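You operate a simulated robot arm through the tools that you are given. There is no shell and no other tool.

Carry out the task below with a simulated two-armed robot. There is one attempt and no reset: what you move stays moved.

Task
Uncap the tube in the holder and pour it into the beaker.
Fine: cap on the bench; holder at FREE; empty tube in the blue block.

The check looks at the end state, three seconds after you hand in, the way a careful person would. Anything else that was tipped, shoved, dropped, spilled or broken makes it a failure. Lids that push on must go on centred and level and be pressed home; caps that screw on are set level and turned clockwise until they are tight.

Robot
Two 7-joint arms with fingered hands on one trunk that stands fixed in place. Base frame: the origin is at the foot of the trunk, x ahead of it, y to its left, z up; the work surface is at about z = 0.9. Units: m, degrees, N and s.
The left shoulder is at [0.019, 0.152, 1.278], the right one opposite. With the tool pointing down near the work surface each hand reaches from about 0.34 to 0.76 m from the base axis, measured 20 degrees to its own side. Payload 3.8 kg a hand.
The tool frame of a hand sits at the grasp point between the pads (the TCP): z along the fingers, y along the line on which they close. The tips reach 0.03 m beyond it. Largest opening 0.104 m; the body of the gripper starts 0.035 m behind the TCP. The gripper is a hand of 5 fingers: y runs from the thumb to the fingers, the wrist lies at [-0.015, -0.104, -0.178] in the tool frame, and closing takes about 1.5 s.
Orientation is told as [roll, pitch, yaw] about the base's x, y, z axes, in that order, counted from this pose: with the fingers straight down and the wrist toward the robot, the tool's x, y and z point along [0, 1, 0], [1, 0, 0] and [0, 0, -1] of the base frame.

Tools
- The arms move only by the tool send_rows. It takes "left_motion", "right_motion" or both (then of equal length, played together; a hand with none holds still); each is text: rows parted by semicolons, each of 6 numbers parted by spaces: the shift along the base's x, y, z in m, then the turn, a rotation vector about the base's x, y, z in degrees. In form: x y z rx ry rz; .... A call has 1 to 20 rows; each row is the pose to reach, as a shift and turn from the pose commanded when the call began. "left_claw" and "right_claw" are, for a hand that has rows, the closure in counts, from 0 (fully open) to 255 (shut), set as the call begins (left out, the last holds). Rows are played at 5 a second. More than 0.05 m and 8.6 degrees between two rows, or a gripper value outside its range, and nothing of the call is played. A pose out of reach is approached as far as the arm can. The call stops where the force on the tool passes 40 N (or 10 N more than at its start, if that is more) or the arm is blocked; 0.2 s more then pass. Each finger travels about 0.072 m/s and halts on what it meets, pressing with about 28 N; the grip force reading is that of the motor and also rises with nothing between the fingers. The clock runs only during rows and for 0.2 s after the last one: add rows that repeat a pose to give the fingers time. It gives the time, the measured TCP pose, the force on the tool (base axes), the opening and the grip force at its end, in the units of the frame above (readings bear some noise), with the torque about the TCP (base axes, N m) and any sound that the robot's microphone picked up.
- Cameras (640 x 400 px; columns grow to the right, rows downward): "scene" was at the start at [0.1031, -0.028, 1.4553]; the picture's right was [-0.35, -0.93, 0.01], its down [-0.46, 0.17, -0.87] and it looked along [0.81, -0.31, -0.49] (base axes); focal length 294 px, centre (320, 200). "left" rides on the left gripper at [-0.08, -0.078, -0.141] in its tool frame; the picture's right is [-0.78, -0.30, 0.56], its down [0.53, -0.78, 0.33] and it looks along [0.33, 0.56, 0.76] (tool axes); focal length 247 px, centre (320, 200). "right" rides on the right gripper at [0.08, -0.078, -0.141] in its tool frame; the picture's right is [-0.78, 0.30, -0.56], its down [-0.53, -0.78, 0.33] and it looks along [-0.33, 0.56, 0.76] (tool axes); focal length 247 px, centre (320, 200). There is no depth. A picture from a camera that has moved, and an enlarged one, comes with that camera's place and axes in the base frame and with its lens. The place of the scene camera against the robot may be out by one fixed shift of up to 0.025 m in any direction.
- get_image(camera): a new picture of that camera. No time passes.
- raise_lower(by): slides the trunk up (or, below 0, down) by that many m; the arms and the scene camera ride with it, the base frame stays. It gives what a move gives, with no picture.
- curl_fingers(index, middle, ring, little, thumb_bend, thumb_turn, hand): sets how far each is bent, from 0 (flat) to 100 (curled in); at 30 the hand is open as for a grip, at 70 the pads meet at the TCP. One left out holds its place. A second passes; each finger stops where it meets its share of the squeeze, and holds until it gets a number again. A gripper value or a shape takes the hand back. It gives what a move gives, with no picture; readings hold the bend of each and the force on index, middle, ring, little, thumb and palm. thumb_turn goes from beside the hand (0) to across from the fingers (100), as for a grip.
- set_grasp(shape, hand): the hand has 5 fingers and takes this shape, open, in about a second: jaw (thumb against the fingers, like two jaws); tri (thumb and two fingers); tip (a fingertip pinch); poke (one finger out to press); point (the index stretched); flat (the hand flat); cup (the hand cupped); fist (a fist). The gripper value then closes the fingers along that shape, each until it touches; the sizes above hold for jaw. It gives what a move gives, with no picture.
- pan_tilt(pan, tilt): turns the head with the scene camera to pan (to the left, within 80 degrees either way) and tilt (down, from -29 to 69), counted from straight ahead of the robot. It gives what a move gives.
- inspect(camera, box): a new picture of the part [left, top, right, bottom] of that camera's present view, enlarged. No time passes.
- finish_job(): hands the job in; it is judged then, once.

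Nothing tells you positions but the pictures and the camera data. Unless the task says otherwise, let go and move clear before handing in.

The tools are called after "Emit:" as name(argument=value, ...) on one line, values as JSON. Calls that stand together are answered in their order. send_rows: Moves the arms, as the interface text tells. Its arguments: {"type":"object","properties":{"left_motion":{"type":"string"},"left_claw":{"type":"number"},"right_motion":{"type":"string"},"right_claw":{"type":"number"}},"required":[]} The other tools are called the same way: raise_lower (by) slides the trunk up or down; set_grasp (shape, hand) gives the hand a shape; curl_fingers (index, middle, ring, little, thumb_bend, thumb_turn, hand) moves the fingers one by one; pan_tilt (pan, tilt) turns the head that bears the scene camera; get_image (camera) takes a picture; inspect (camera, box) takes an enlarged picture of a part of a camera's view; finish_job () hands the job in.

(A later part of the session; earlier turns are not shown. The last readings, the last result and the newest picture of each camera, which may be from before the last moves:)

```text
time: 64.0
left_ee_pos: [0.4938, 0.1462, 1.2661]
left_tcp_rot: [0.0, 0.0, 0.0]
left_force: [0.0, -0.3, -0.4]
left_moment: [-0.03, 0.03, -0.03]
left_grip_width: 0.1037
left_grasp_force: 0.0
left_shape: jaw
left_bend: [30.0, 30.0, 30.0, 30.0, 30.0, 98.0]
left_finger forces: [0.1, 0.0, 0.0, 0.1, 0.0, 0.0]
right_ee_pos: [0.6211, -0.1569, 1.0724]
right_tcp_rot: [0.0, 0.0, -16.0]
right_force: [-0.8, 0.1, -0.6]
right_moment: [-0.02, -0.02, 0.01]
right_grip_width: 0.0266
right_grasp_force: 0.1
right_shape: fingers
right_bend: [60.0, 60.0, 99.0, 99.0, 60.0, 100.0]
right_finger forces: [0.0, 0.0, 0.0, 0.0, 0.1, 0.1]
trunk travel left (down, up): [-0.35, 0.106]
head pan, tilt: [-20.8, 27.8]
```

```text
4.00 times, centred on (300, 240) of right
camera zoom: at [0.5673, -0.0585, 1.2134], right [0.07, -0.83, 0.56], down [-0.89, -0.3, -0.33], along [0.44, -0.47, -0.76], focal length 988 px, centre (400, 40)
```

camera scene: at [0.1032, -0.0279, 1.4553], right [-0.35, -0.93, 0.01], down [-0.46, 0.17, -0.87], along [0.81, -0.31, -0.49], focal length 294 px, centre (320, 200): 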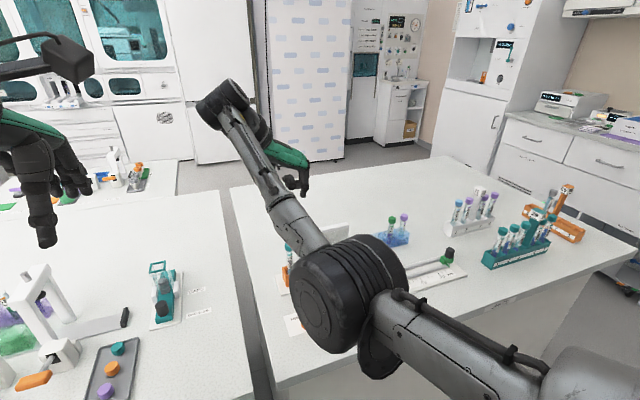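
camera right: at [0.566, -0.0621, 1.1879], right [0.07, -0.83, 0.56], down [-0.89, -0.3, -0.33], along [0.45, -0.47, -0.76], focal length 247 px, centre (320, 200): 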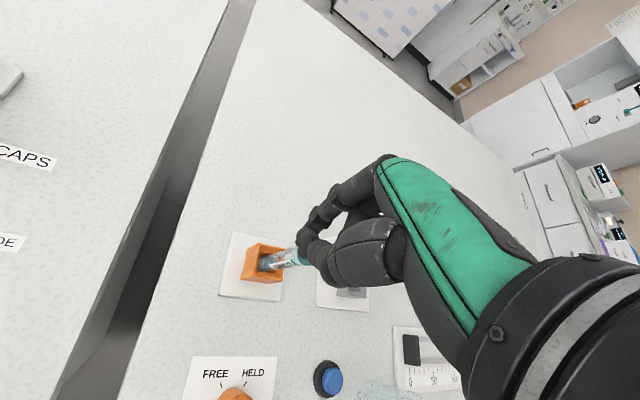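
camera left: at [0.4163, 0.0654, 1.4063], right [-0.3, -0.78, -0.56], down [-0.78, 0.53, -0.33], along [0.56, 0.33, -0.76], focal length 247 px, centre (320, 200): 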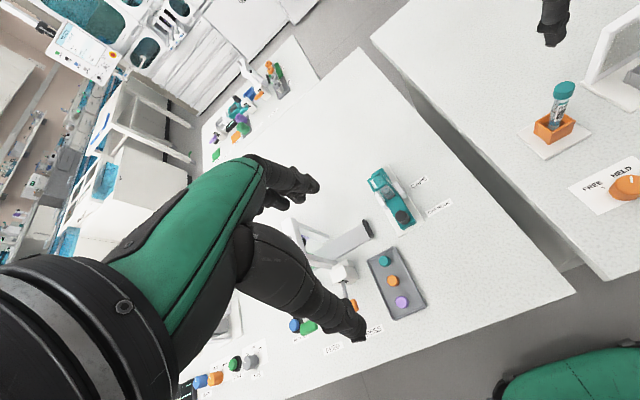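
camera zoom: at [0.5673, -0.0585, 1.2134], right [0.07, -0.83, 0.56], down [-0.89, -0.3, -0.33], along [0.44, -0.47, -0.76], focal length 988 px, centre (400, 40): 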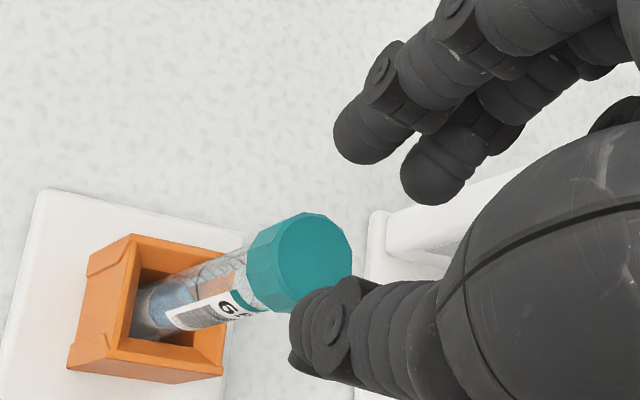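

Emit:
curl_fingers(hand="right", index=53, middle=53, thumb_bend=53)

Emit:
send_rows(right_motion="-0.0022 -0.0018 0 0 0 0; -0.0022 -0.0018 -0.015 0 0 0; -0.0022 -0.0018 -0.03 0 0 0; -0.0022 -0.0018 -0.03 0 0 0")

Emit:
curl_fingers(hand="right", index=80, middle=80, thumb_bend=80)

Emit:
inspect(camera="left", box=[530, 40, 600, 120])

Emit:
inspect(camera="scene", box=[260, 210, 340, 280])

Emit:
inspect(camera="right", box=[240, 190, 360, 290])

```text
time: 65.0
left_ee_pos: [0.4936, 0.1447, 1.2669]
left_tcp_rot: [0.0, 0.0, 0.0]
left_force: [-0.2, 0.3, -0.5]
left_moment: [0.02, 0.04, 0.0]
left_grip_width: 0.1035
left_grasp_force: 0.0
left_shape: jaw
left_bend: [30.0, 30.0, 30.0, 30.0, 30.0, 98.0]
left_finger forces: [0.1, 0.0, 0.1, 0.0, 0.0, 0.0]
right_ee_pos: [0.6217, -0.1573, 1.0719]
right_tcp_rot: [0.1, 0.1, -15.8]
right_force: [0.0, 0.3, -0.6]
right_moment: [0.02, 0.01, 0.01]
right_grip_width: 0.0434
right_grasp_force: 0.0
right_shape: fingers
right_bend: [53.0, 53.0, 99.0, 99.0, 53.0, 100.0]
right_finger forces: [0.0, 0.0, 0.0, 0.0, 0.0, 0.1]
trunk travel left (down, up): [-0.35, 0.106]
head pan, tilt: [-20.8, 27.8]
```

```text
time: 66.0
left_ee_pos: [0.4939, 0.1459, 1.2661]
left_tcp_rot: [0.0, 0.0, -0.1]
left_force: [-0.7, -0.2, -0.5]
left_moment: [-0.04, 0.0, 0.01]
left_grip_width: 0.1037
left_grasp_force: 0.1
left_shape: jaw
left_bend: [30.0, 30.0, 30.0, 30.0, 30.0, 98.0]
left_finger forces: [0.0, 0.0, 0.0, 0.0, 0.0, 0.1]
right_ee_pos: [0.6175, -0.1586, 1.0422]
right_tcp_rot: [0.0, 0.0, -16.0]
right_force: [0.1, -0.4, 0.0]
right_moment: [0.01, -0.03, 0.02]
right_grip_width: 0.0435
right_grasp_force: 0.0
right_shape: fingers
right_bend: [53.0, 53.0, 99.0, 99.0, 53.0, 100.0]
right_finger forces: [0.1, 0.1, 0.1, 0.1, 0.0, 0.0]
trunk travel left (down, up): [-0.35, 0.106]
head pan, tilt: [-20.8, 27.8]
```

```text
time: 67.0
left_ee_pos: [0.4947, 0.1443, 1.2646]
left_tcp_rot: [0.0, 0.0, 0.0]
left_force: [-1.1, 0.0, 0.6]
left_moment: [0.03, 0.03, 0.03]
left_grip_width: 0.1038
left_grasp_force: 0.0
left_shape: jaw
left_bend: [30.0, 30.0, 30.0, 30.0, 30.0, 98.0]
left_finger forces: [0.0, 0.0, 0.1, 0.1, 0.1, 0.0]
right_ee_pos: [0.6197, -0.1591, 1.0416]
right_tcp_rot: [0.0, 0.1, -15.9]
right_force: [0.7, 0.1, -5.2]
right_moment: [0.03, -0.03, 0.01]
right_grip_width: 0.0138
right_grasp_force: 16.6
right_shape: fingers
right_bend: [71.0, 67.0, 99.0, 99.0, 66.0, 100.0]
right_finger forces: [9.1, 8.3, 0.1, 0.0, 17.0, 0.1]
trunk travel left (down, up): [-0.35, 0.106]
head pan, tilt: [-20.8, 27.8]
```

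```text
5.00 times, centred on (565, 80) of left
camera zoom: at [0.4173, 0.0651, 1.406], right [-0.3, -0.78, -0.56], down [-0.78, 0.53, -0.33], along [0.55, 0.33, -0.76], focal length 1235 px, centre (-905, 800)
```

zoom: 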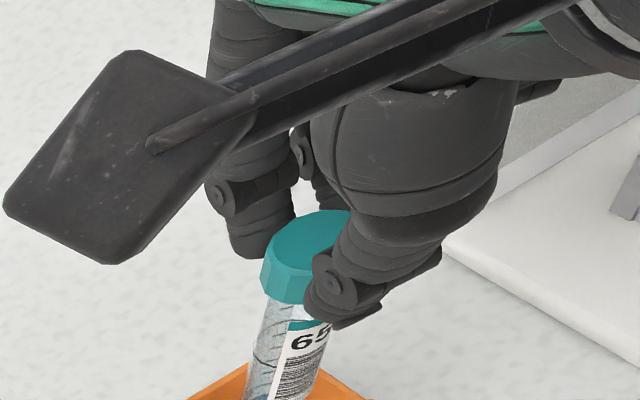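

```text
5.71 times, centred on (300, 245) of scene
camera zoom: at [0.1042, -0.0282, 1.4552], right [-0.35, -0.93, 0.01], down [-0.46, 0.17, -0.87], along [0.81, -0.31, -0.49], focal length 1683 px, centre (434, -57)
```

zoom: 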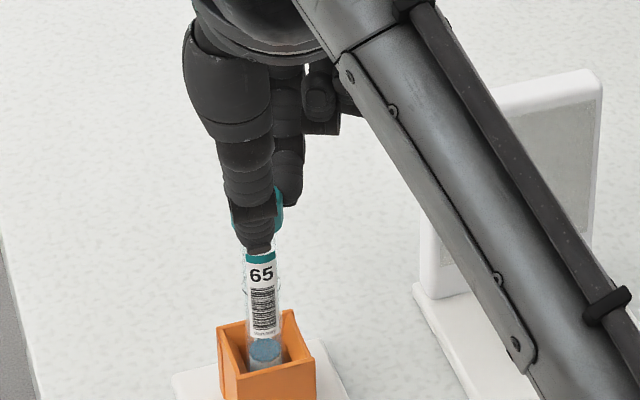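

```text
4.00 times, centred on (300, 240) of right
camera zoom: at [0.5655, -0.0614, 1.1829], right [0.07, -0.83, 0.56], down [-0.89, -0.3, -0.33], along [0.44, -0.47, -0.76], focal length 988 px, centre (400, 40)
```

zoom: 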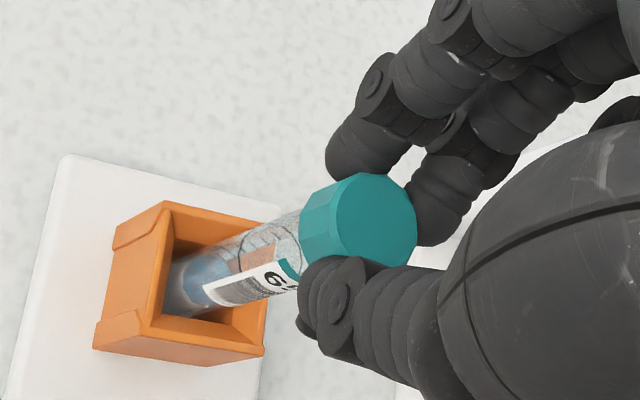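

This is a proper caged three-finger grasp, with the thumb at 17 N and index and middle at about 9 N each. Now I'll twist counter-clockwise in steps while watching the forces.

Emit:
send_rows(right_motion="-0.0006 0 0 0 0 8; -0.0012 0 0.0001 0 0 16; -0.0017 0.0001 0.0002 0 0 24")

Emit:
inspect(camera="right", box=[240, 190, 360, 290])

Emit:
inspect(camera="left", box=[530, 40, 600, 120])

```text
time: 67.8
left_ee_pos: [0.4952, 0.1436, 1.264]
left_tcp_rot: [0.0, 0.2, 0.0]
left_force: [0.4, -0.7, 0.2]
left_moment: [-0.05, 0.0, 0.0]
left_grip_width: 0.1038
left_grasp_force: 0.1
left_shape: jaw
left_bend: [30.0, 30.0, 30.0, 30.0, 30.0, 98.0]
left_finger forces: [0.0, 0.1, 0.1, 0.0, 0.0, 0.1]
right_ee_pos: [0.6187, -0.1608, 1.0412]
right_tcp_rot: [0.1, 0.2, 8.1]
right_force: [1.8, -2.9, -8.0]
right_moment: [-0.05, -0.09, -0.07]
right_grip_width: 0.0142
right_grasp_force: 16.5
right_shape: fingers
right_bend: [71.0, 71.0, 99.0, 99.0, 68.0, 99.0]
right_finger forces: [9.3, 8.3, 0.0, 0.0, 15.0, 0.0]
trunk travel left (down, up): [-0.35, 0.106]
head pan, tilt: [-20.8, 27.8]
```

```text
4.00 times, centred on (300, 240) of right
camera zoom: at [0.5292, -0.0922, 1.1832], right [0.4, -0.73, 0.56], down [-0.69, -0.64, -0.33], along [0.6, -0.25, -0.76], focal length 988 px, centre (400, 40)
```

zoom: 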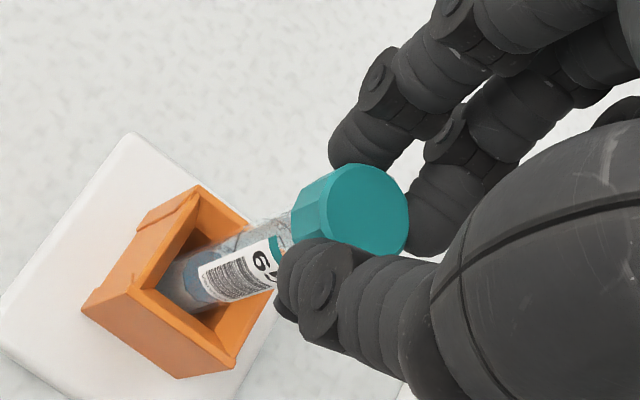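

```text
5.00 times, centred on (565, 80) of left
camera zoom: at [0.4184, 0.0641, 1.4057], right [-0.3, -0.78, -0.56], down [-0.78, 0.54, -0.33], along [0.55, 0.33, -0.76], focal length 1235 px, centre (-905, 800)
```

zoom: 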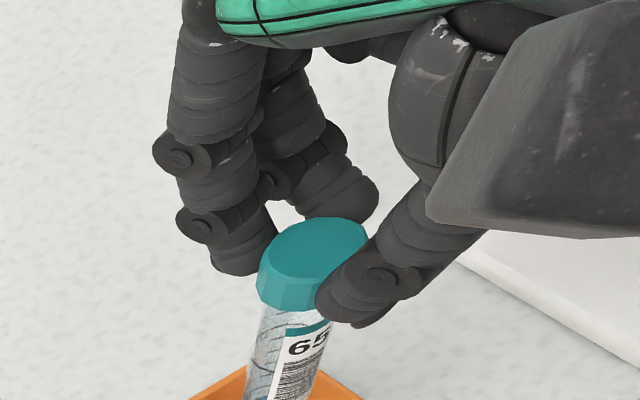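

Emit:
send_rows(right_motion="-0.0003 -0.0002 0.0001 0 0 8; -0.0007 -0.0004 0.0002 0 0 16; -0.001 -0.0007 0.0003 0 0 24")

Emit:
inspect(camera="right", box=[240, 190, 360, 290])

Emit:
inspect(camera="left", box=[530, 40, 600, 120])

```text
time: 68.6
left_ee_pos: [0.4917, 0.1451, 1.2667]
left_tcp_rot: [0.0, -0.1, 0.0]
left_force: [-0.2, 0.4, -0.3]
left_moment: [0.02, -0.04, 0.01]
left_grip_width: 0.1036
left_grasp_force: 0.2
left_shape: jaw
left_bend: [30.0, 30.0, 30.0, 30.0, 30.0, 98.0]
left_finger forces: [0.0, 0.0, 0.0, 0.0, 0.0, 0.0]
right_ee_pos: [0.6158, -0.1591, 1.046]
right_tcp_rot: [-0.1, -0.2, 32.3]
right_force: [-0.6, -0.3, -1.1]
right_moment: [-0.04, -0.02, -0.02]
right_grip_width: 0.0133
right_grasp_force: 17.8
right_shape: fingers
right_bend: [71.0, 72.0, 99.0, 99.0, 69.0, 97.0]
right_finger forces: [10.4, 7.0, 0.1, 0.0, 18.0, 0.0]
trunk travel left (down, up): [-0.35, 0.106]
head pan, tilt: [-20.8, 27.8]
```

```text
4.00 times, centred on (300, 240) of right
camera zoom: at [0.505, -0.1325, 1.1866], right [0.66, -0.5, 0.56], down [-0.37, -0.87, -0.33], along [0.65, 0.01, -0.76], focal length 988 px, centre (400, 40)
```

zoom: 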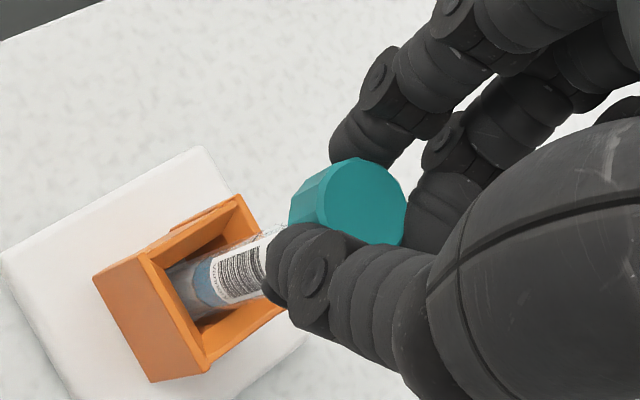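

```text
5.00 times, centred on (565, 80) of left
camera zoom: at [0.4149, 0.0663, 1.4069], right [-0.3, -0.78, -0.56], down [-0.78, 0.53, -0.33], along [0.56, 0.33, -0.76], focal length 1235 px, centre (-905, 800)
```

zoom: 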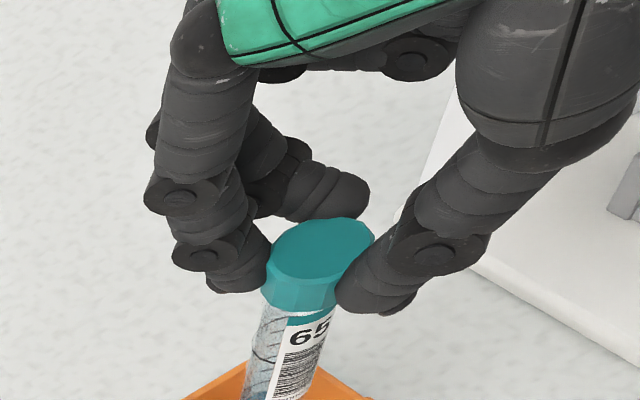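

Force and torque just dropped while the grip held, so either the thread broke loose or the fingers settled. I'll keep turning.

Emit:
send_rows(right_motion="-0.0005 -0.0002 0.0001 0 0 8; -0.001 -0.0005 0.0002 0 0 16; -0.0014 -0.0009 0.0003 0 0 24; -0.0016 -0.0014 0.0004 0 0 32")

Emit:
inspect(camera="right", box=[240, 190, 360, 290])

Emit:
inspect(camera="left", box=[530, 40, 600, 120])

```text
time: 69.6
left_ee_pos: [0.4934, 0.1459, 1.2661]
left_tcp_rot: [0.0, 0.0, -0.1]
left_force: [-0.8, -0.4, -0.3]
left_moment: [-0.01, -0.02, -0.02]
left_grip_width: 0.1038
left_grasp_force: 0.0
left_shape: jaw
left_bend: [30.0, 30.0, 30.0, 30.0, 30.0, 98.0]
left_finger forces: [0.0, 0.1, 0.0, 0.0, 0.0, 0.0]
right_ee_pos: [0.6142, -0.1606, 1.0433]
right_tcp_rot: [-0.1, 0.1, 64.2]
right_force: [0.2, 0.9, -0.5]
right_moment: [-0.03, 0.02, 0.03]
right_grip_width: 0.0134
right_grasp_force: 18.5
right_shape: fingers
right_bend: [71.0, 72.0, 99.0, 99.0, 69.0, 97.0]
right_finger forces: [10.7, 7.2, 0.0, 0.0, 17.8, 0.1]
trunk travel left (down, up): [-0.35, 0.106]
head pan, tilt: [-20.8, 27.8]
```

```text
4.00 times, centred on (300, 240) of right
camera zoom: at [0.5076, -0.1964, 1.185], right [0.83, -0.07, 0.56], down [0.14, -0.93, -0.33], along [0.54, 0.36, -0.76], focal length 988 px, centre (400, 40)
```

zoom: 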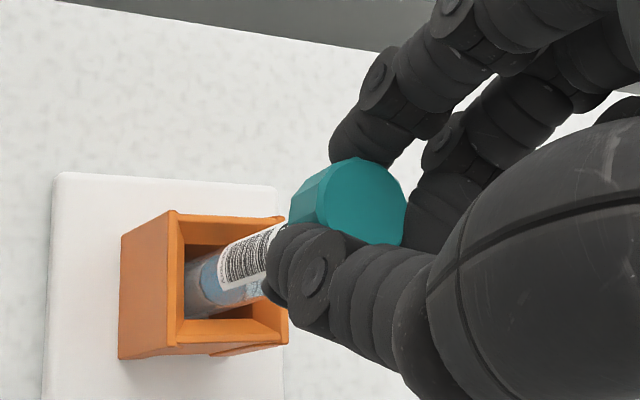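

```text
5.00 times, centred on (565, 80) of left
camera zoom: at [0.4168, 0.0654, 1.4062], right [-0.3, -0.78, -0.56], down [-0.78, 0.53, -0.33], along [0.56, 0.33, -0.76], focal length 1235 px, centre (-905, 800)
```

zoom: 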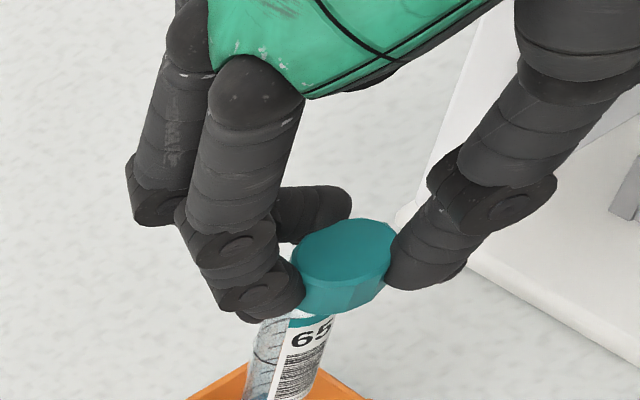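

The cap now moves with the hand, is offset from the tube, and shows zero force, so it's off. I'll lift it straight up.

Emit:
send_rows(right_motion="0 0 0.01 0 0 0; 0 0 0.03 0 0 0; 0 0 0.06 0 0 0; 0 0 0.09 0 0 0; 0 0 0.09 0 0 0")

Emit:
inspect(camera="left", box=[520, 10, 620, 150])

Emit:
inspect(camera="right", box=[220, 170, 360, 290])

Emit:
inspect(camera="scene", box=[260, 190, 340, 290])

```text
time: 70.8
left_ee_pos: [0.4934, 0.1452, 1.2671]
left_tcp_rot: [-0.1, 0.0, 0.0]
left_force: [-0.2, -0.2, -0.1]
left_moment: [0.01, 0.03, 0.0]
left_grip_width: 0.1037
left_grasp_force: 0.1
left_shape: jaw
left_bend: [30.0, 30.0, 30.0, 30.0, 30.0, 98.0]
left_finger forces: [0.1, 0.0, 0.1, 0.0, 0.0, 0.1]
right_ee_pos: [0.6146, -0.1624, 1.1344]
right_tcp_rot: [-0.1, 0.0, 64.1]
right_force: [0.0, -0.4, -0.4]
right_moment: [0.01, -0.03, 0.03]
right_grip_width: 0.0132
right_grasp_force: 17.6
right_shape: fingers
right_bend: [71.0, 72.0, 99.0, 99.0, 69.0, 97.0]
right_finger forces: [10.7, 7.1, 0.0, 0.1, 17.8, 0.1]
trunk travel left (down, up): [-0.35, 0.106]
head pan, tilt: [-20.8, 27.8]
```

```text
2.86 times, centred on (570, 80) of left
camera zoom: at [0.4165, 0.0653, 1.4062], right [-0.3, -0.78, -0.56], down [-0.78, 0.53, -0.33], along [0.56, 0.33, -0.76], focal length 706 px, centre (-394, 543)
```

zoom: 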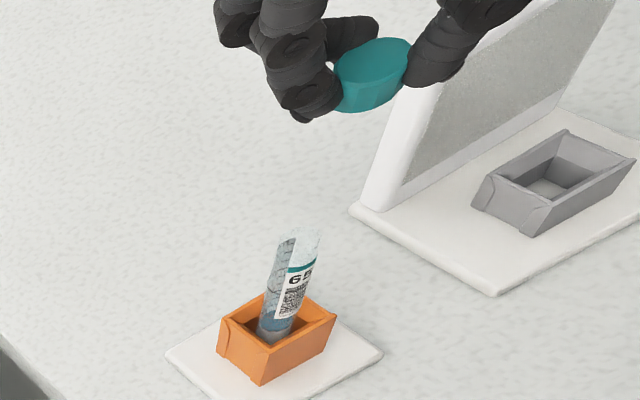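

```text
3.33 times, centred on (290, 230) of right
camera zoom: at [0.5076, -0.1963, 1.2757], right [0.83, -0.07, 0.56], down [0.14, -0.93, -0.33], along [0.54, 0.35, -0.76], focal length 823 px, centre (420, 100)
```

zoom: 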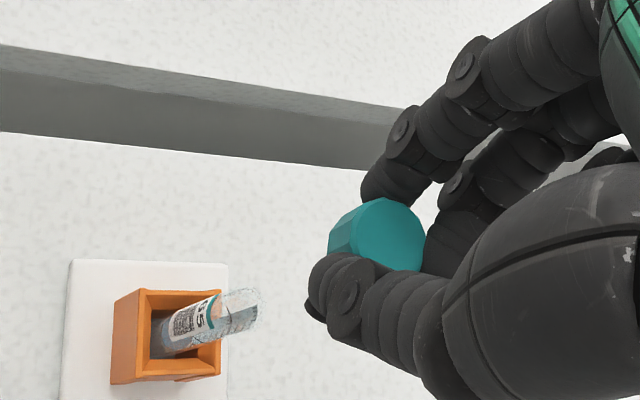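

```text
4.00 times, centred on (300, 240) of scene
camera zoom: at [0.1034, -0.0279, 1.4553], right [-0.35, -0.93, 0.01], down [-0.46, 0.17, -0.87], along [0.81, -0.31, -0.49], focal length 1178 px, centre (400, 40)
```

zoom: 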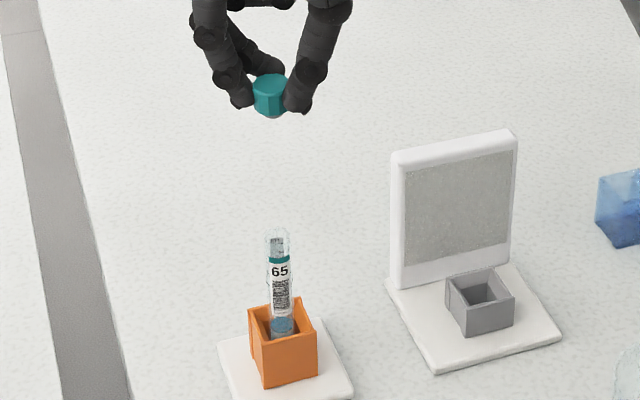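

The cap is off and held, and the open tube is undisturbed. I'll set the cap down on free bench behind the holder, around (0.71, -0.165).

Emit:
send_rows(right_motion="0.04 0 0 0 0 0; 0.08 0 0 0 0 0; 0.098 0 0 0 0 0; 0.098 0 -0.04 0 0 0; 0.098 0 -0.08 0 0 0; 0.098 0 -0.12 0 0 0; 0.098 0 -0.16 0 0 0; 0.098 0 -0.18 0 0 0; 0.098 0 -0.18 0 0 0")

Emit:
inspect(camera="left", box=[520, 0, 640, 130])

Emit:
inspect(camera="scene", box=[250, 190, 350, 290])

```text
time: 72.8
left_ee_pos: [0.4927, 0.1452, 1.2677]
left_tcp_rot: [0.0, 0.0, 0.0]
left_force: [-0.2, 0.1, -0.8]
left_moment: [0.02, -0.02, 0.0]
left_grip_width: 0.104
left_grasp_force: 0.1
left_shape: jaw
left_bend: [30.0, 30.0, 30.0, 30.0, 30.0, 98.0]
left_finger forces: [0.0, 0.1, 0.0, 0.0, 0.0, 0.1]
right_ee_pos: [0.6613, -0.1567, 0.9818]
right_tcp_rot: [-0.1, 0.1, 64.1]
right_force: [-0.9, -0.2, 0.4]
right_moment: [0.02, 0.02, 0.01]
right_grip_width: 0.0132
right_grasp_force: 16.9
right_shape: fingers
right_bend: [71.0, 72.0, 99.0, 99.0, 69.0, 97.0]
right_finger forces: [10.1, 6.9, 0.1, 0.1, 16.9, 0.0]
right hand out of reach, approached as far as the arm can: row 2, 3, 4, 5, 6, 7, 8, 9
trunk travel left (down, up): [-0.35, 0.106]
head pan, tilt: [-20.8, 27.8]
```

```text
3.08 times, centred on (580, 65) of left
camera zoom: at [0.4159, 0.0657, 1.4065], right [-0.3, -0.78, -0.56], down [-0.78, 0.53, -0.33], along [0.56, 0.33, -0.76], focal length 760 px, centre (-480, 615)
```

zoom: 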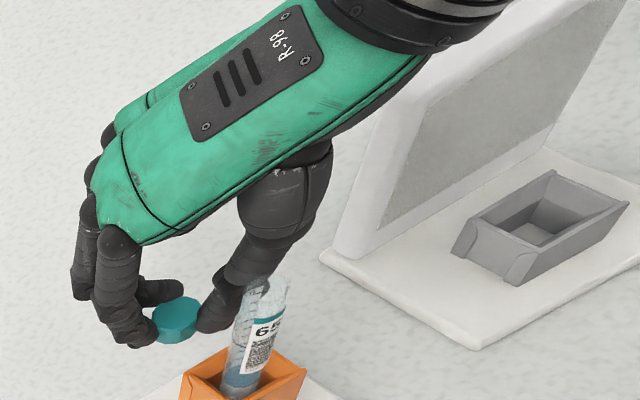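

```text
4.00 times, centred on (300, 240) of scene
camera zoom: at [0.1028, -0.0276, 1.4554], right [-0.35, -0.93, 0.01], down [-0.46, 0.17, -0.87], along [0.81, -0.31, -0.49], focal length 1178 px, centre (400, 40)
```

zoom: 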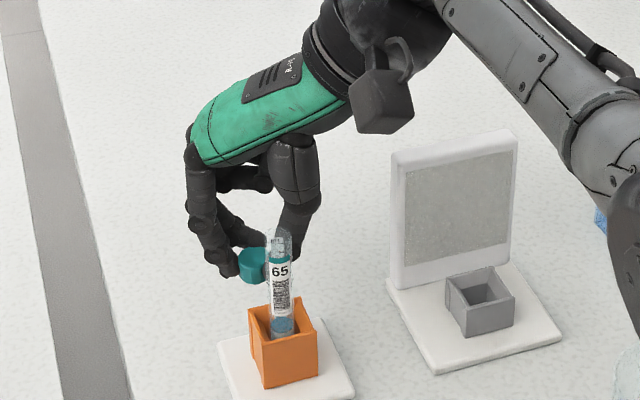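

That spot was out of reach, and the hand came down close behind the tube without touching it. I'll rise straight up first and choose a nearer spot.

Emit:
send_rows(right_motion="0 0 0.04 0 0 0; 0 0 0.08 0 0 0; 0 0 0.12 0 0 0; 0 0 0.16 0 0 0; 0 0 0.18 0 0 0")

Emit:
inspect(camera="scene", box=[250, 150, 450, 330])

```text
time: 74.0
left_ee_pos: [0.4915, 0.1458, 1.2668]
left_tcp_rot: [0.0, 0.0, 0.0]
left_force: [-0.4, -0.5, -0.1]
left_moment: [-0.05, -0.02, 0.0]
left_grip_width: 0.1038
left_grasp_force: 0.0
left_shape: jaw
left_bend: [30.0, 30.0, 30.0, 30.0, 30.0, 98.0]
left_finger forces: [0.0, 0.0, 0.0, 0.1, 0.1, 0.0]
right_ee_pos: [0.6607, -0.1578, 1.1623]
right_tcp_rot: [0.0, 0.0, 64.0]
right_force: [-0.1, -0.8, -0.2]
right_moment: [0.02, 0.0, -0.01]
right_grip_width: 0.013
right_grasp_force: 16.5
right_shape: fingers
right_bend: [71.0, 73.0, 99.0, 99.0, 69.0, 97.0]
right_finger forces: [10.0, 6.9, 0.0, 0.0, 16.8, 0.0]
trunk travel left (down, up): [-0.35, 0.106]
head pan, tilt: [-20.8, 27.8]
```

```text
2.22 times, centred on (350, 240) of scene
camera zoom: at [0.1029, -0.0276, 1.4554], right [-0.35, -0.93, 0.01], down [-0.46, 0.17, -0.87], along [0.81, -0.31, -0.49], focal length 655 px, centre (253, 111)
```

zoom: 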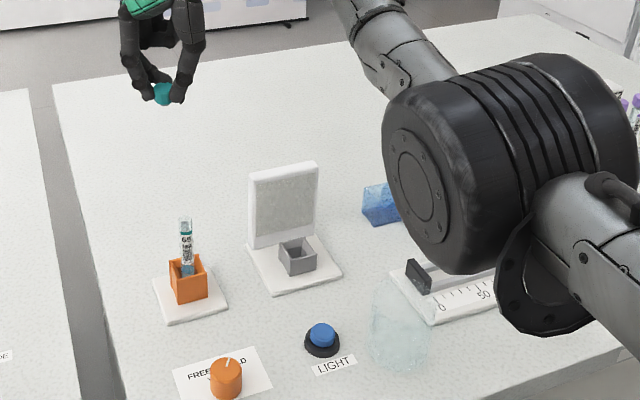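

Free bench at about (0.548, -0.222), between the knob card and the panel plate, is reachable. I'll move there at height and then lower.

Emit:
send_rows(right_motion="-0.038 -0.021 0 0 0 0; -0.076 -0.043 0 0 0 0; -0.113 -0.064 0 0 0 0; -0.113 -0.064 -0.045 0 0 0; -0.113 -0.064 -0.09 0 0 0; -0.113 -0.064 -0.135 0 0 0; -0.113 -0.064 -0.175 0 0 0; -0.113 -0.064 -0.205 0 0 0; -0.113 -0.064 -0.205 0 0 0")

Emit:
inspect(camera="scene", box=[250, 220, 400, 340])

Emit:
get_image(camera="right")

Emit:
get_image(camera="left")

```text
time: 76.0
left_ee_pos: [0.4929, 0.1453, 1.2661]
left_tcp_rot: [-0.1, 0.0, 0.0]
left_force: [-0.9, -0.9, -0.5]
left_moment: [-0.01, -0.01, 0.0]
left_grip_width: 0.1037
left_grasp_force: 0.1
left_shape: jaw
left_bend: [30.0, 30.0, 30.0, 30.0, 30.0, 98.0]
left_finger forces: [0.0, 0.0, 0.0, 0.0, 0.0, 0.1]
right_ee_pos: [0.5496, -0.2197, 0.9565]
right_tcp_rot: [0.0, 0.0, 64.1]
right_force: [0.4, -0.5, -0.1]
right_moment: [0.03, -0.01, 0.03]
right_grip_width: 0.0127
right_grasp_force: 15.9
right_shape: fingers
right_bend: [71.0, 73.0, 99.0, 99.0, 69.0, 98.0]
right_finger forces: [10.4, 5.9, 0.0, 0.0, 16.3, 0.0]
trunk travel left (down, up): [-0.35, 0.106]
head pan, tilt: [-20.8, 27.8]
```

```text
3.33 times, centred on (325, 280) of scene
camera zoom: at [0.103, -0.0278, 1.4554], right [-0.35, -0.93, 0.01], down [-0.46, 0.17, -0.87], along [0.81, -0.31, -0.49], focal length 982 px, centre (303, -67)
```

zoom: 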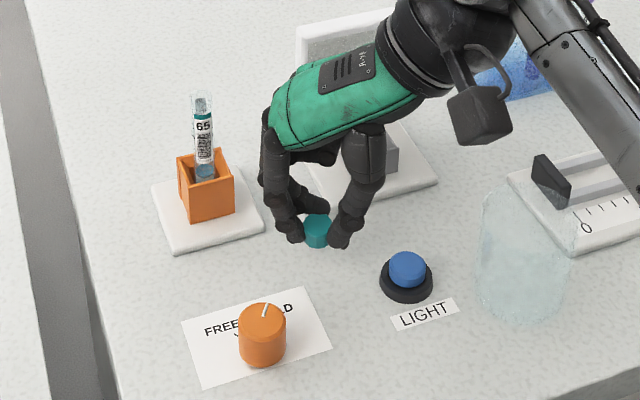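

```text
taken
camera right: at [0.4415, -0.2559, 1.0979], right [0.83, -0.07, 0.56], down [0.14, -0.93, -0.33], along [0.54, 0.35, -0.76], focal length 247 px, centre (320, 200)
```

right: 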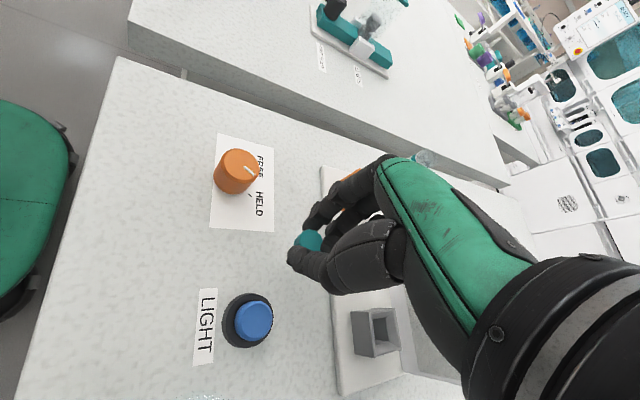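

```text
taken
camera left: at [0.4161, 0.0655, 1.4064], right [-0.3, -0.78, -0.56], down [-0.78, 0.53, -0.33], along [0.56, 0.33, -0.76], focal length 247 px, centre (320, 200)
```

left: 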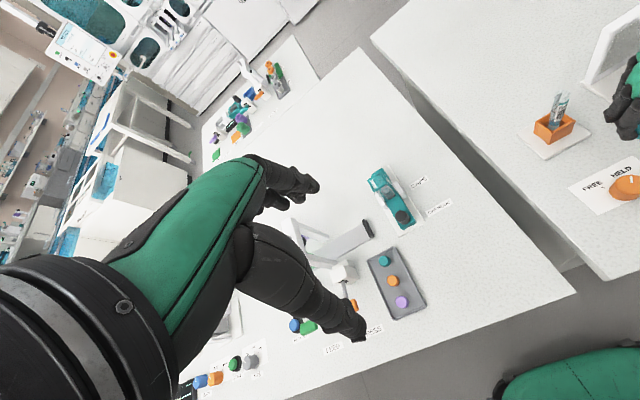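

Emit:
send_rows(right_motion="0 0 -0.006 0 0 0; 0 0 -0.012 0 0 0; 0 0 -0.012 0 0 0")

Emit:
inspect(camera="scene", box=[300, 250, 360, 300])

Emit:
send_rows(right_motion="0 0 -0.004 0 0 0; 0 0 -0.004 0 0 0")

```text
time: 76.8
left_ee_pos: [0.4933, 0.1452, 1.2679]
left_tcp_rot: [0.0, 0.0, 0.0]
left_force: [1.4, 0.3, -0.3]
left_moment: [0.0, 0.02, 0.0]
left_grip_width: 0.1037
left_grasp_force: 0.1
left_shape: jaw
left_bend: [30.0, 30.0, 30.0, 30.0, 30.0, 98.0]
left_finger forces: [0.0, 0.0, 0.0, 0.0, 0.0, 0.0]
right_ee_pos: [0.5486, -0.2222, 0.9447]
right_tcp_rot: [0.0, 0.0, 64.0]
right_force: [-0.4, -0.9, 0.8]
right_moment: [-0.03, 0.03, -0.01]
right_grip_width: 0.0128
right_grasp_force: 16.5
right_shape: fingers
right_bend: [71.0, 73.0, 99.0, 99.0, 69.0, 98.0]
right_finger forces: [10.5, 5.9, 0.0, 0.0, 16.3, 0.1]
trunk travel left (down, up): [-0.35, 0.106]
head pan, tilt: [-20.8, 27.8]
```

```text
8.00 times, centred on (330, 275) of scene
camera zoom: at [0.1032, -0.0278, 1.4553], right [-0.35, -0.93, 0.01], down [-0.46, 0.17, -0.87], along [0.81, -0.31, -0.49], focal length 2356 px, centre (240, -400)
```

zoom: 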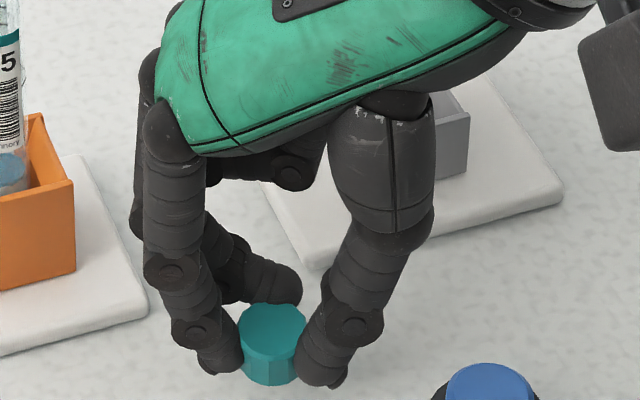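

```text
time: 77.4
left_ee_pos: [0.492, 0.1454, 1.2665]
left_tcp_rot: [0.0, 0.0, 0.0]
left_force: [0.6, -0.2, 0.9]
left_moment: [0.0, -0.02, -0.02]
left_grip_width: 0.1033
left_grasp_force: 0.2
left_shape: jaw
left_bend: [30.0, 30.0, 30.0, 30.0, 30.0, 98.0]
left_finger forces: [0.1, 0.1, 0.0, 0.0, 0.0, 0.0]
right_ee_pos: [0.5489, -0.2213, 0.9408]
right_tcp_rot: [0.0, 0.0, 64.1]
right_force: [-0.1, 0.8, 0.3]
right_moment: [-0.04, 0.02, 0.01]
right_grip_width: 0.0128
right_grasp_force: 16.1
right_shape: fingers
right_bend: [71.0, 73.0, 99.0, 99.0, 69.0, 98.0]
right_finger forces: [10.4, 5.9, 0.0, 0.0, 16.3, 0.0]
trunk travel left (down, up): [-0.35, 0.106]
head pan, tilt: [-20.8, 27.8]
```

Emit:
send_rows(right_motion="0 0 -0.003 0 0 0; 0 0 -0.003 0 0 0")

Emit:
send_rows(right_motion="0 0 -0.003 0 0 0; 0 0 -0.003 0 0 0")

Emit:
inspect(camera="scene", box=[300, 250, 360, 300])

```text
time: 78.0
left_ee_pos: [0.4933, 0.1452, 1.2654]
left_tcp_rot: [0.1, 0.1, 0.0]
left_force: [-0.4, 0.7, -0.2]
left_moment: [-0.01, 0.0, 0.0]
left_grip_width: 0.1038
left_grasp_force: 0.0
left_shape: jaw
left_bend: [30.0, 30.0, 30.0, 30.0, 30.0, 98.0]
left_finger forces: [0.1, 0.0, 0.0, 0.1, 0.1, 0.0]
right_ee_pos: [0.5474, -0.2204, 0.9385]
right_tcp_rot: [0.0, -0.1, 64.1]
right_force: [-0.4, -0.5, -0.2]
right_moment: [0.0, 0.01, -0.02]
right_grip_width: 0.0127
right_grasp_force: 16.5
right_shape: fingers
right_bend: [71.0, 73.0, 99.0, 99.0, 69.0, 98.0]
right_finger forces: [10.5, 5.9, 0.0, 0.0, 16.3, 0.0]
trunk travel left (down, up): [-0.35, 0.106]
head pan, tilt: [-20.8, 27.8]
```

```text
time: 78.6
left_ee_pos: [0.4932, 0.144, 1.265]
left_tcp_rot: [-0.1, 0.0, -0.1]
left_force: [-0.1, 0.3, -0.2]
left_moment: [0.0, 0.0, -0.01]
left_grip_width: 0.1038
left_grasp_force: 0.1
left_shape: jaw
left_bend: [30.0, 30.0, 30.0, 30.0, 30.0, 98.0]
left_finger forces: [0.1, 0.0, 0.1, 0.1, 0.0, 0.0]
right_ee_pos: [0.5485, -0.2226, 0.9356]
right_tcp_rot: [-0.1, 0.0, 64.0]
right_force: [0.4, -1.0, 8.5]
right_moment: [-0.02, 0.07, 0.01]
right_grip_width: 0.0125
right_grasp_force: 18.6
right_shape: fingers
right_bend: [71.0, 73.0, 99.0, 99.0, 69.0, 98.0]
right_finger forces: [11.2, 6.8, 0.0, 0.0, 18.4, 0.0]
trunk travel left (down, up): [-0.35, 0.106]
head pan, tilt: [-20.8, 27.8]
```

```text
8.00 times, centred on (330, 275) of scene
camera zoom: at [0.1021, -0.0276, 1.4555], right [-0.36, -0.93, 0.01], down [-0.46, 0.17, -0.87], along [0.81, -0.31, -0.49], focal length 2356 px, centre (240, -400)
```

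zoom: 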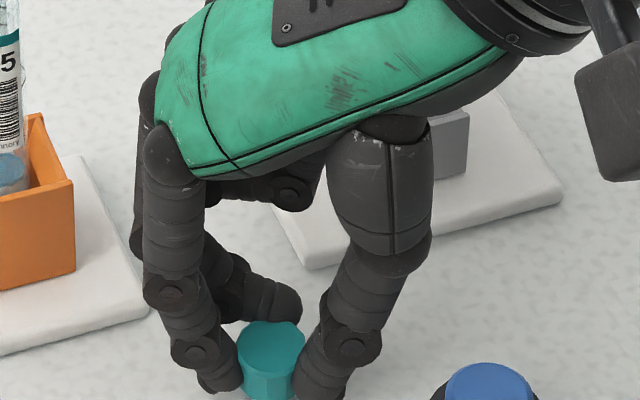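

The cap has touched down, with 8.5 N of contact. I'll release gently and rise.

Emit:
curl_fingers(hand="right", index=54, middle=54, thumb_bend=54)

Emit:
send_rows(right_motion="0 0 0.02 0 0 0; 0 0 0.06 0 0 0; 0 0 0.1 0 0 0; 0 0 0.14 0 0 0; 0 0 0.18 0 0 0; 0 -0.04 0.2 0 0 -8; 0 -0.08 0.2 0 0 -16")

Emit:
inspect(camera="scene", box=[270, 230, 390, 330])

```text
time: 79.6
left_ee_pos: [0.492, 0.1452, 1.2668]
left_tcp_rot: [0.0, 0.1, 0.0]
left_force: [0.9, 0.6, 0.4]
left_moment: [0.0, 0.04, -0.01]
left_grip_width: 0.1035
left_grasp_force: 0.0
left_shape: jaw
left_bend: [30.0, 30.0, 30.0, 30.0, 30.0, 98.0]
left_finger forces: [0.0, 0.0, 0.1, 0.0, 0.0, 0.1]
right_ee_pos: [0.5482, -0.2215, 0.935]
right_tcp_rot: [0.0, 0.0, 64.1]
right_force: [-0.6, -0.4, 1.9]
right_moment: [0.03, -0.02, -0.03]
right_grip_width: 0.0409
right_grasp_force: 0.8
right_shape: fingers
right_bend: [54.0, 55.0, 99.0, 99.0, 54.0, 100.0]
right_finger forces: [0.0, 1.0, 0.0, 0.1, 0.0, 0.0]
trunk travel left (down, up): [-0.35, 0.106]
head pan, tilt: [-20.8, 27.8]
```

```text
time: 81.2
left_ee_pos: [0.4917, 0.1447, 1.2677]
left_tcp_rot: [0.1, -0.1, 0.1]
left_force: [-0.5, 0.6, 0.2]
left_moment: [-0.02, 0.01, 0.05]
left_grip_width: 0.1037
left_grasp_force: 0.0
left_shape: jaw
left_bend: [30.0, 30.0, 30.0, 30.0, 30.0, 98.0]
left_finger forces: [0.0, 0.0, 0.1, 0.0, 0.0, 0.1]
right_ee_pos: [0.5483, -0.3036, 1.1372]
right_tcp_rot: [0.0, -0.1, 47.9]
right_force: [0.2, 0.1, 0.6]
right_moment: [0.0, 0.02, 0.0]
right_grip_width: 0.0407
right_grasp_force: 0.1
right_shape: fingers
right_bend: [54.0, 54.0, 99.0, 99.0, 54.0, 100.0]
right_finger forces: [0.0, 0.0, 0.0, 0.0, 0.0, 0.0]
trunk travel left (down, up): [-0.35, 0.106]
head pan, tilt: [-20.8, 27.8]
```

```text
4.00 times, centred on (330, 280) of scene
camera zoom: at [0.1025, -0.0296, 1.4553], right [-0.35, -0.93, 0.01], down [-0.46, 0.17, -0.87], along [0.81, -0.31, -0.49], focal length 1178 px, centre (280, -120)
```

zoom: 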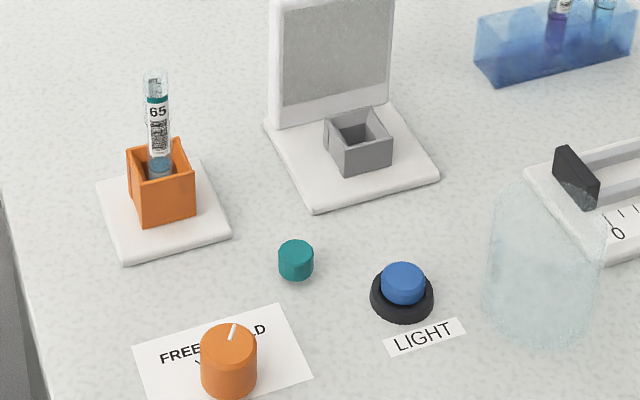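

The cap stands upright on the bench. Next I'll turn the knob to FREE, about 60° counter-clockwise, with the same three-finger grip starting at yaw -30, and shift the left camera for a better view.

Emit:
send_rows(right_motion="-0.005 0.0143 0 0 0 -8; -0.011 0.0286 0 0 0 -16; -0.016 0.043 0 0 0 -24; -0.022 0.057 0 0 0 -32; -0.027 0.0715 0 0 0 -40; -0.033 0.086 0 0 0 -48; -0.038 0.1 0 0 0 -56; -0.044 0.114 0 0 0 -64; -0.05 0.128 0 0 0 -72; -0.055 0.143 0 0 0 -78; -0.055 0.143 -0.05 0 0 -78; -0.055 0.143 -0.1 0 0 -78; -0.055 0.143 -0.15 0 0 -78; -0.055 0.143 -0.15 0 0 -78", left_motion="0 -0.01 0 0 0 0; 0 -0.02 0 0 0 0; 0 -0.03 0 0 0 0; 0 -0.04 0 0 0 0; 0 -0.05 0 0 0 0; 0 -0.06 0 0 0 0; 0 -0.07 0 0 0 0; 0 -0.07 0 0 0 0; 0 -0.07 0 0 0 0; 0 -0.07 0 0 0 0; 0 -0.07 0 0 0 0; 0 -0.07 0 0 0 0; 0 -0.07 0 0 0 0; 0 -0.07 0 0 0 0")

Emit:
inspect(camera="scene", box=[250, 250, 370, 350])

Emit:
get_image(camera="left")

Emit:
inspect(camera="right", box=[220, 170, 380, 310])

```text
time: 84.2
left_ee_pos: [0.4917, 0.0748, 1.2653]
left_tcp_rot: [0.0, 0.0, 0.0]
left_force: [-0.8, -0.4, -0.1]
left_moment: [-0.04, -0.01, 0.04]
left_grip_width: 0.1039
left_grasp_force: 0.2
left_shape: jaw
left_bend: [30.0, 30.0, 30.0, 30.0, 30.0, 98.0]
left_finger forces: [0.0, 0.0, 0.1, 0.1, 0.0, 0.0]
right_ee_pos: [0.4943, -0.1575, 0.9841]
right_tcp_rot: [0.0, -0.1, -29.9]
right_force: [0.2, -0.7, 0.0]
right_moment: [0.01, 0.04, -0.01]
right_grip_width: 0.041
right_grasp_force: 0.0
right_shape: fingers
right_bend: [54.0, 54.0, 99.0, 99.0, 54.0, 100.0]
right_finger forces: [0.0, 0.1, 0.1, 0.0, 0.0, 0.1]
trunk travel left (down, up): [-0.35, 0.106]
head pan, tilt: [-20.8, 27.8]
```

```text
4.00 times, centred on (310, 300) of scene
camera zoom: at [0.1032, -0.0277, 1.4554], right [-0.35, -0.93, 0.01], down [-0.46, 0.17, -0.87], along [0.81, -0.31, -0.49], focal length 1178 px, centre (360, -200)
```

zoom: 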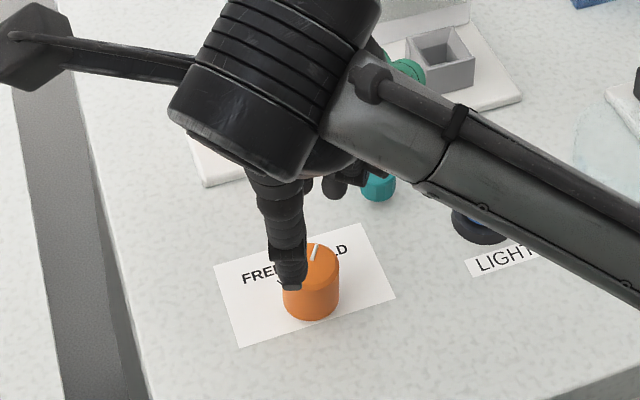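

```text
taken
camera left: at [0.4155, -0.0045, 1.4052], right [-0.3, -0.78, -0.56], down [-0.78, 0.53, -0.33], along [0.56, 0.33, -0.76], focal length 247 px, centre (320, 200)
```

left: 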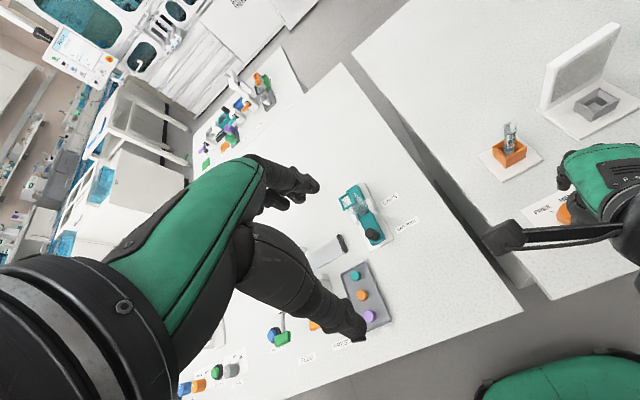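

```text
2.86 times, centred on (300, 240) of right
camera zoom: at [0.4657, -0.0485, 1.1258], right [-0.13, -0.82, 0.56], down [-0.94, -0.08, -0.33], along [0.32, -0.57, -0.76], focal length 706 px, centre (377, 86)
```

zoom: 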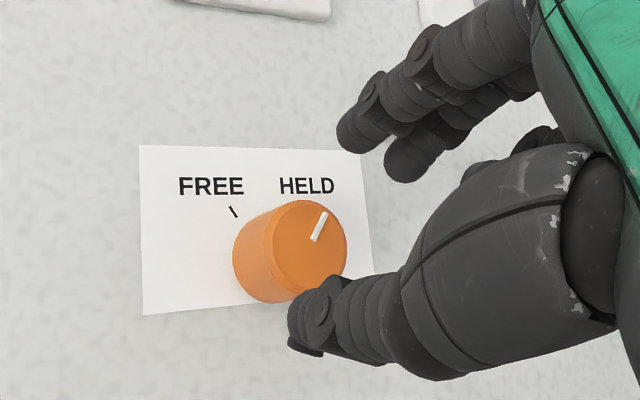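

I can see the knob clearly: the pointer is at HELD and the FREE mark is to the left. I'll align the grip, open it wider and descend around the knob.

Emit:
curl_fingers(hand="right", index=46, middle=46, thumb_bend=46)

Emit:
send_rows(right_motion="-0.0017 -0.0065 0 0 0 0; -0.0017 -0.0065 -0.012 0 0 0; -0.0017 -0.0065 -0.024 0 0 0; -0.0017 -0.0065 -0.036 0 0 0; -0.0017 -0.0065 -0.036 0 0 0")

Emit:
inspect(camera="right", box=[220, 170, 380, 310])

Emit:
inspect(camera="scene", box=[270, 270, 350, 340])

```text
time: 85.2
left_ee_pos: [0.4932, 0.0755, 1.2655]
left_tcp_rot: [0.0, 0.0, 0.1]
left_force: [-0.4, 0.2, -0.2]
left_moment: [0.0, 0.0, -0.01]
left_grip_width: 0.1038
left_grasp_force: 0.2
left_shape: jaw
left_bend: [30.0, 30.0, 30.0, 30.0, 30.0, 98.0]
left_finger forces: [0.0, 0.0, 0.0, 0.0, 0.0, 0.0]
right_ee_pos: [0.4943, -0.1576, 0.984]
right_tcp_rot: [-0.1, -0.1, -29.9]
right_force: [0.4, 0.0, -0.2]
right_moment: [0.0, 0.02, -0.02]
right_grip_width: 0.0618
right_grasp_force: 0.0
right_shape: fingers
right_bend: [46.0, 46.0, 99.0, 99.0, 46.0, 100.0]
right_finger forces: [0.1, 0.0, 0.0, 0.0, 0.0, 0.0]
trunk travel left (down, up): [-0.35, 0.106]
head pan, tilt: [-20.8, 27.8]
```

```text
time: 86.4
left_ee_pos: [0.492, 0.0749, 1.2658]
left_tcp_rot: [0.0, 0.1, 0.0]
left_force: [0.4, 0.2, 0.1]
left_moment: [0.02, -0.02, -0.02]
left_grip_width: 0.1039
left_grasp_force: 0.1
left_shape: jaw
left_bend: [30.0, 30.0, 30.0, 30.0, 30.0, 98.0]
left_finger forces: [0.0, 0.0, 0.0, 0.1, 0.0, 0.1]
right_ee_pos: [0.4923, -0.1639, 0.9477]
right_tcp_rot: [0.0, 0.0, -29.9]
right_force: [-0.4, 0.7, -1.1]
right_moment: [0.02, -0.01, 0.04]
right_grip_width: 0.0618
right_grasp_force: 0.2
right_shape: fingers
right_bend: [46.0, 46.0, 99.0, 99.0, 46.0, 100.0]
right_finger forces: [0.0, 0.0, 0.0, 0.0, 0.0, 0.0]
trunk travel left (down, up): [-0.35, 0.106]
head pan, tilt: [-20.8, 27.8]
```

```text
2.86 times, centred on (300, 240) of right
camera zoom: at [0.4637, -0.0564, 1.0902], right [-0.13, -0.82, 0.56], down [-0.94, -0.08, -0.33], along [0.31, -0.57, -0.76], focal length 706 px, centre (377, 86)
```

zoom: 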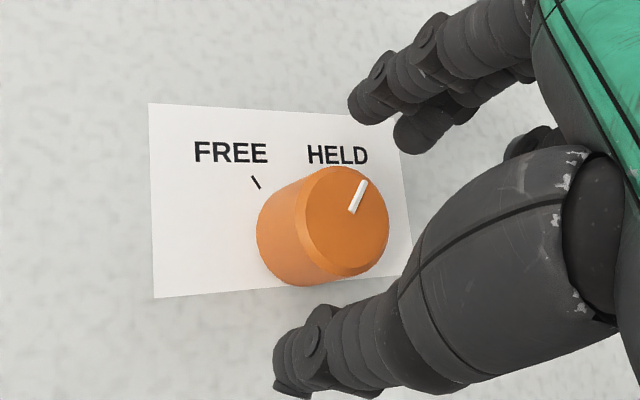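

```text
5.71 times, centred on (310, 305) of scene
camera zoom: at [0.1032, -0.0278, 1.4553], right [-0.35, -0.93, 0.01], down [-0.46, 0.17, -0.87], along [0.81, -0.31, -0.49], focal length 1683 px, centre (377, -400)
```

zoom: 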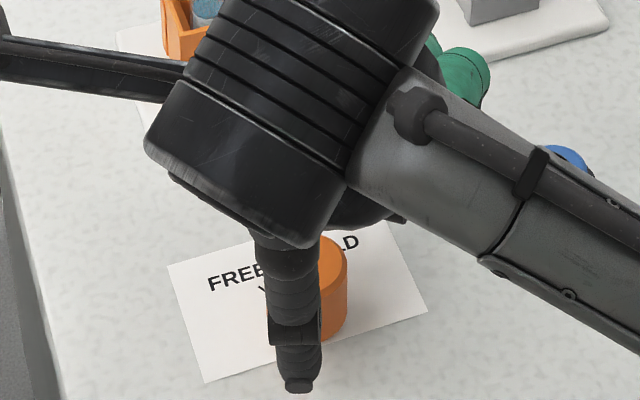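

Emit:
curl_fingers(hand="right", index=75, middle=75, thumb_bend=75)

Emit:
inspect(camera="right", box=[220, 170, 380, 310])

```text
time: 87.4
left_ee_pos: [0.4927, 0.0743, 1.2654]
left_tcp_rot: [0.1, 0.1, 0.0]
left_force: [0.4, -0.1, 0.6]
left_moment: [-0.01, 0.05, 0.03]
left_grip_width: 0.1036
left_grasp_force: 0.0
left_shape: jaw
left_bend: [30.0, 30.0, 30.0, 30.0, 30.0, 98.0]
left_finger forces: [0.1, 0.1, 0.0, 0.0, 0.0, 0.0]
right_ee_pos: [0.4933, -0.1656, 0.9482]
right_tcp_rot: [0.0, 0.1, -29.9]
right_force: [-1.5, -3.2, -5.2]
right_moment: [-0.01, 0.09, 0.01]
right_grip_width: 0.0235
right_grasp_force: 16.0
right_shape: fingers
right_bend: [61.0, 72.0, 99.0, 99.0, 61.0, 100.0]
right_finger forces: [8.9, 8.8, 0.0, 0.0, 14.0, 0.0]
trunk travel left (down, up): [-0.35, 0.106]
head pan, tilt: [-20.8, 27.8]
```

```text
2.86 times, centred on (300, 240) of right
camera zoom: at [0.464, -0.0574, 1.0896], right [-0.13, -0.82, 0.56], down [-0.94, -0.08, -0.33], along [0.31, -0.57, -0.76], focal length 706 px, centre (377, 86)
```

zoom: 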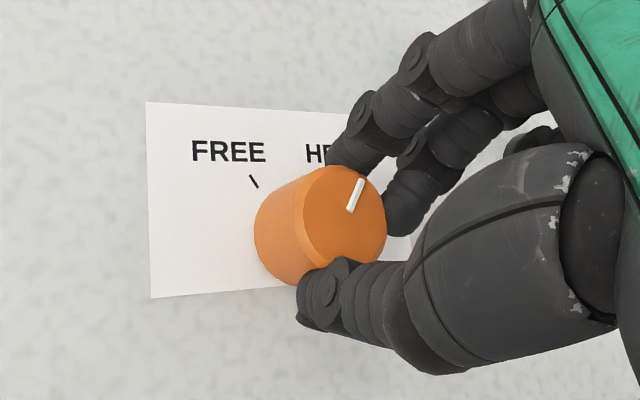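

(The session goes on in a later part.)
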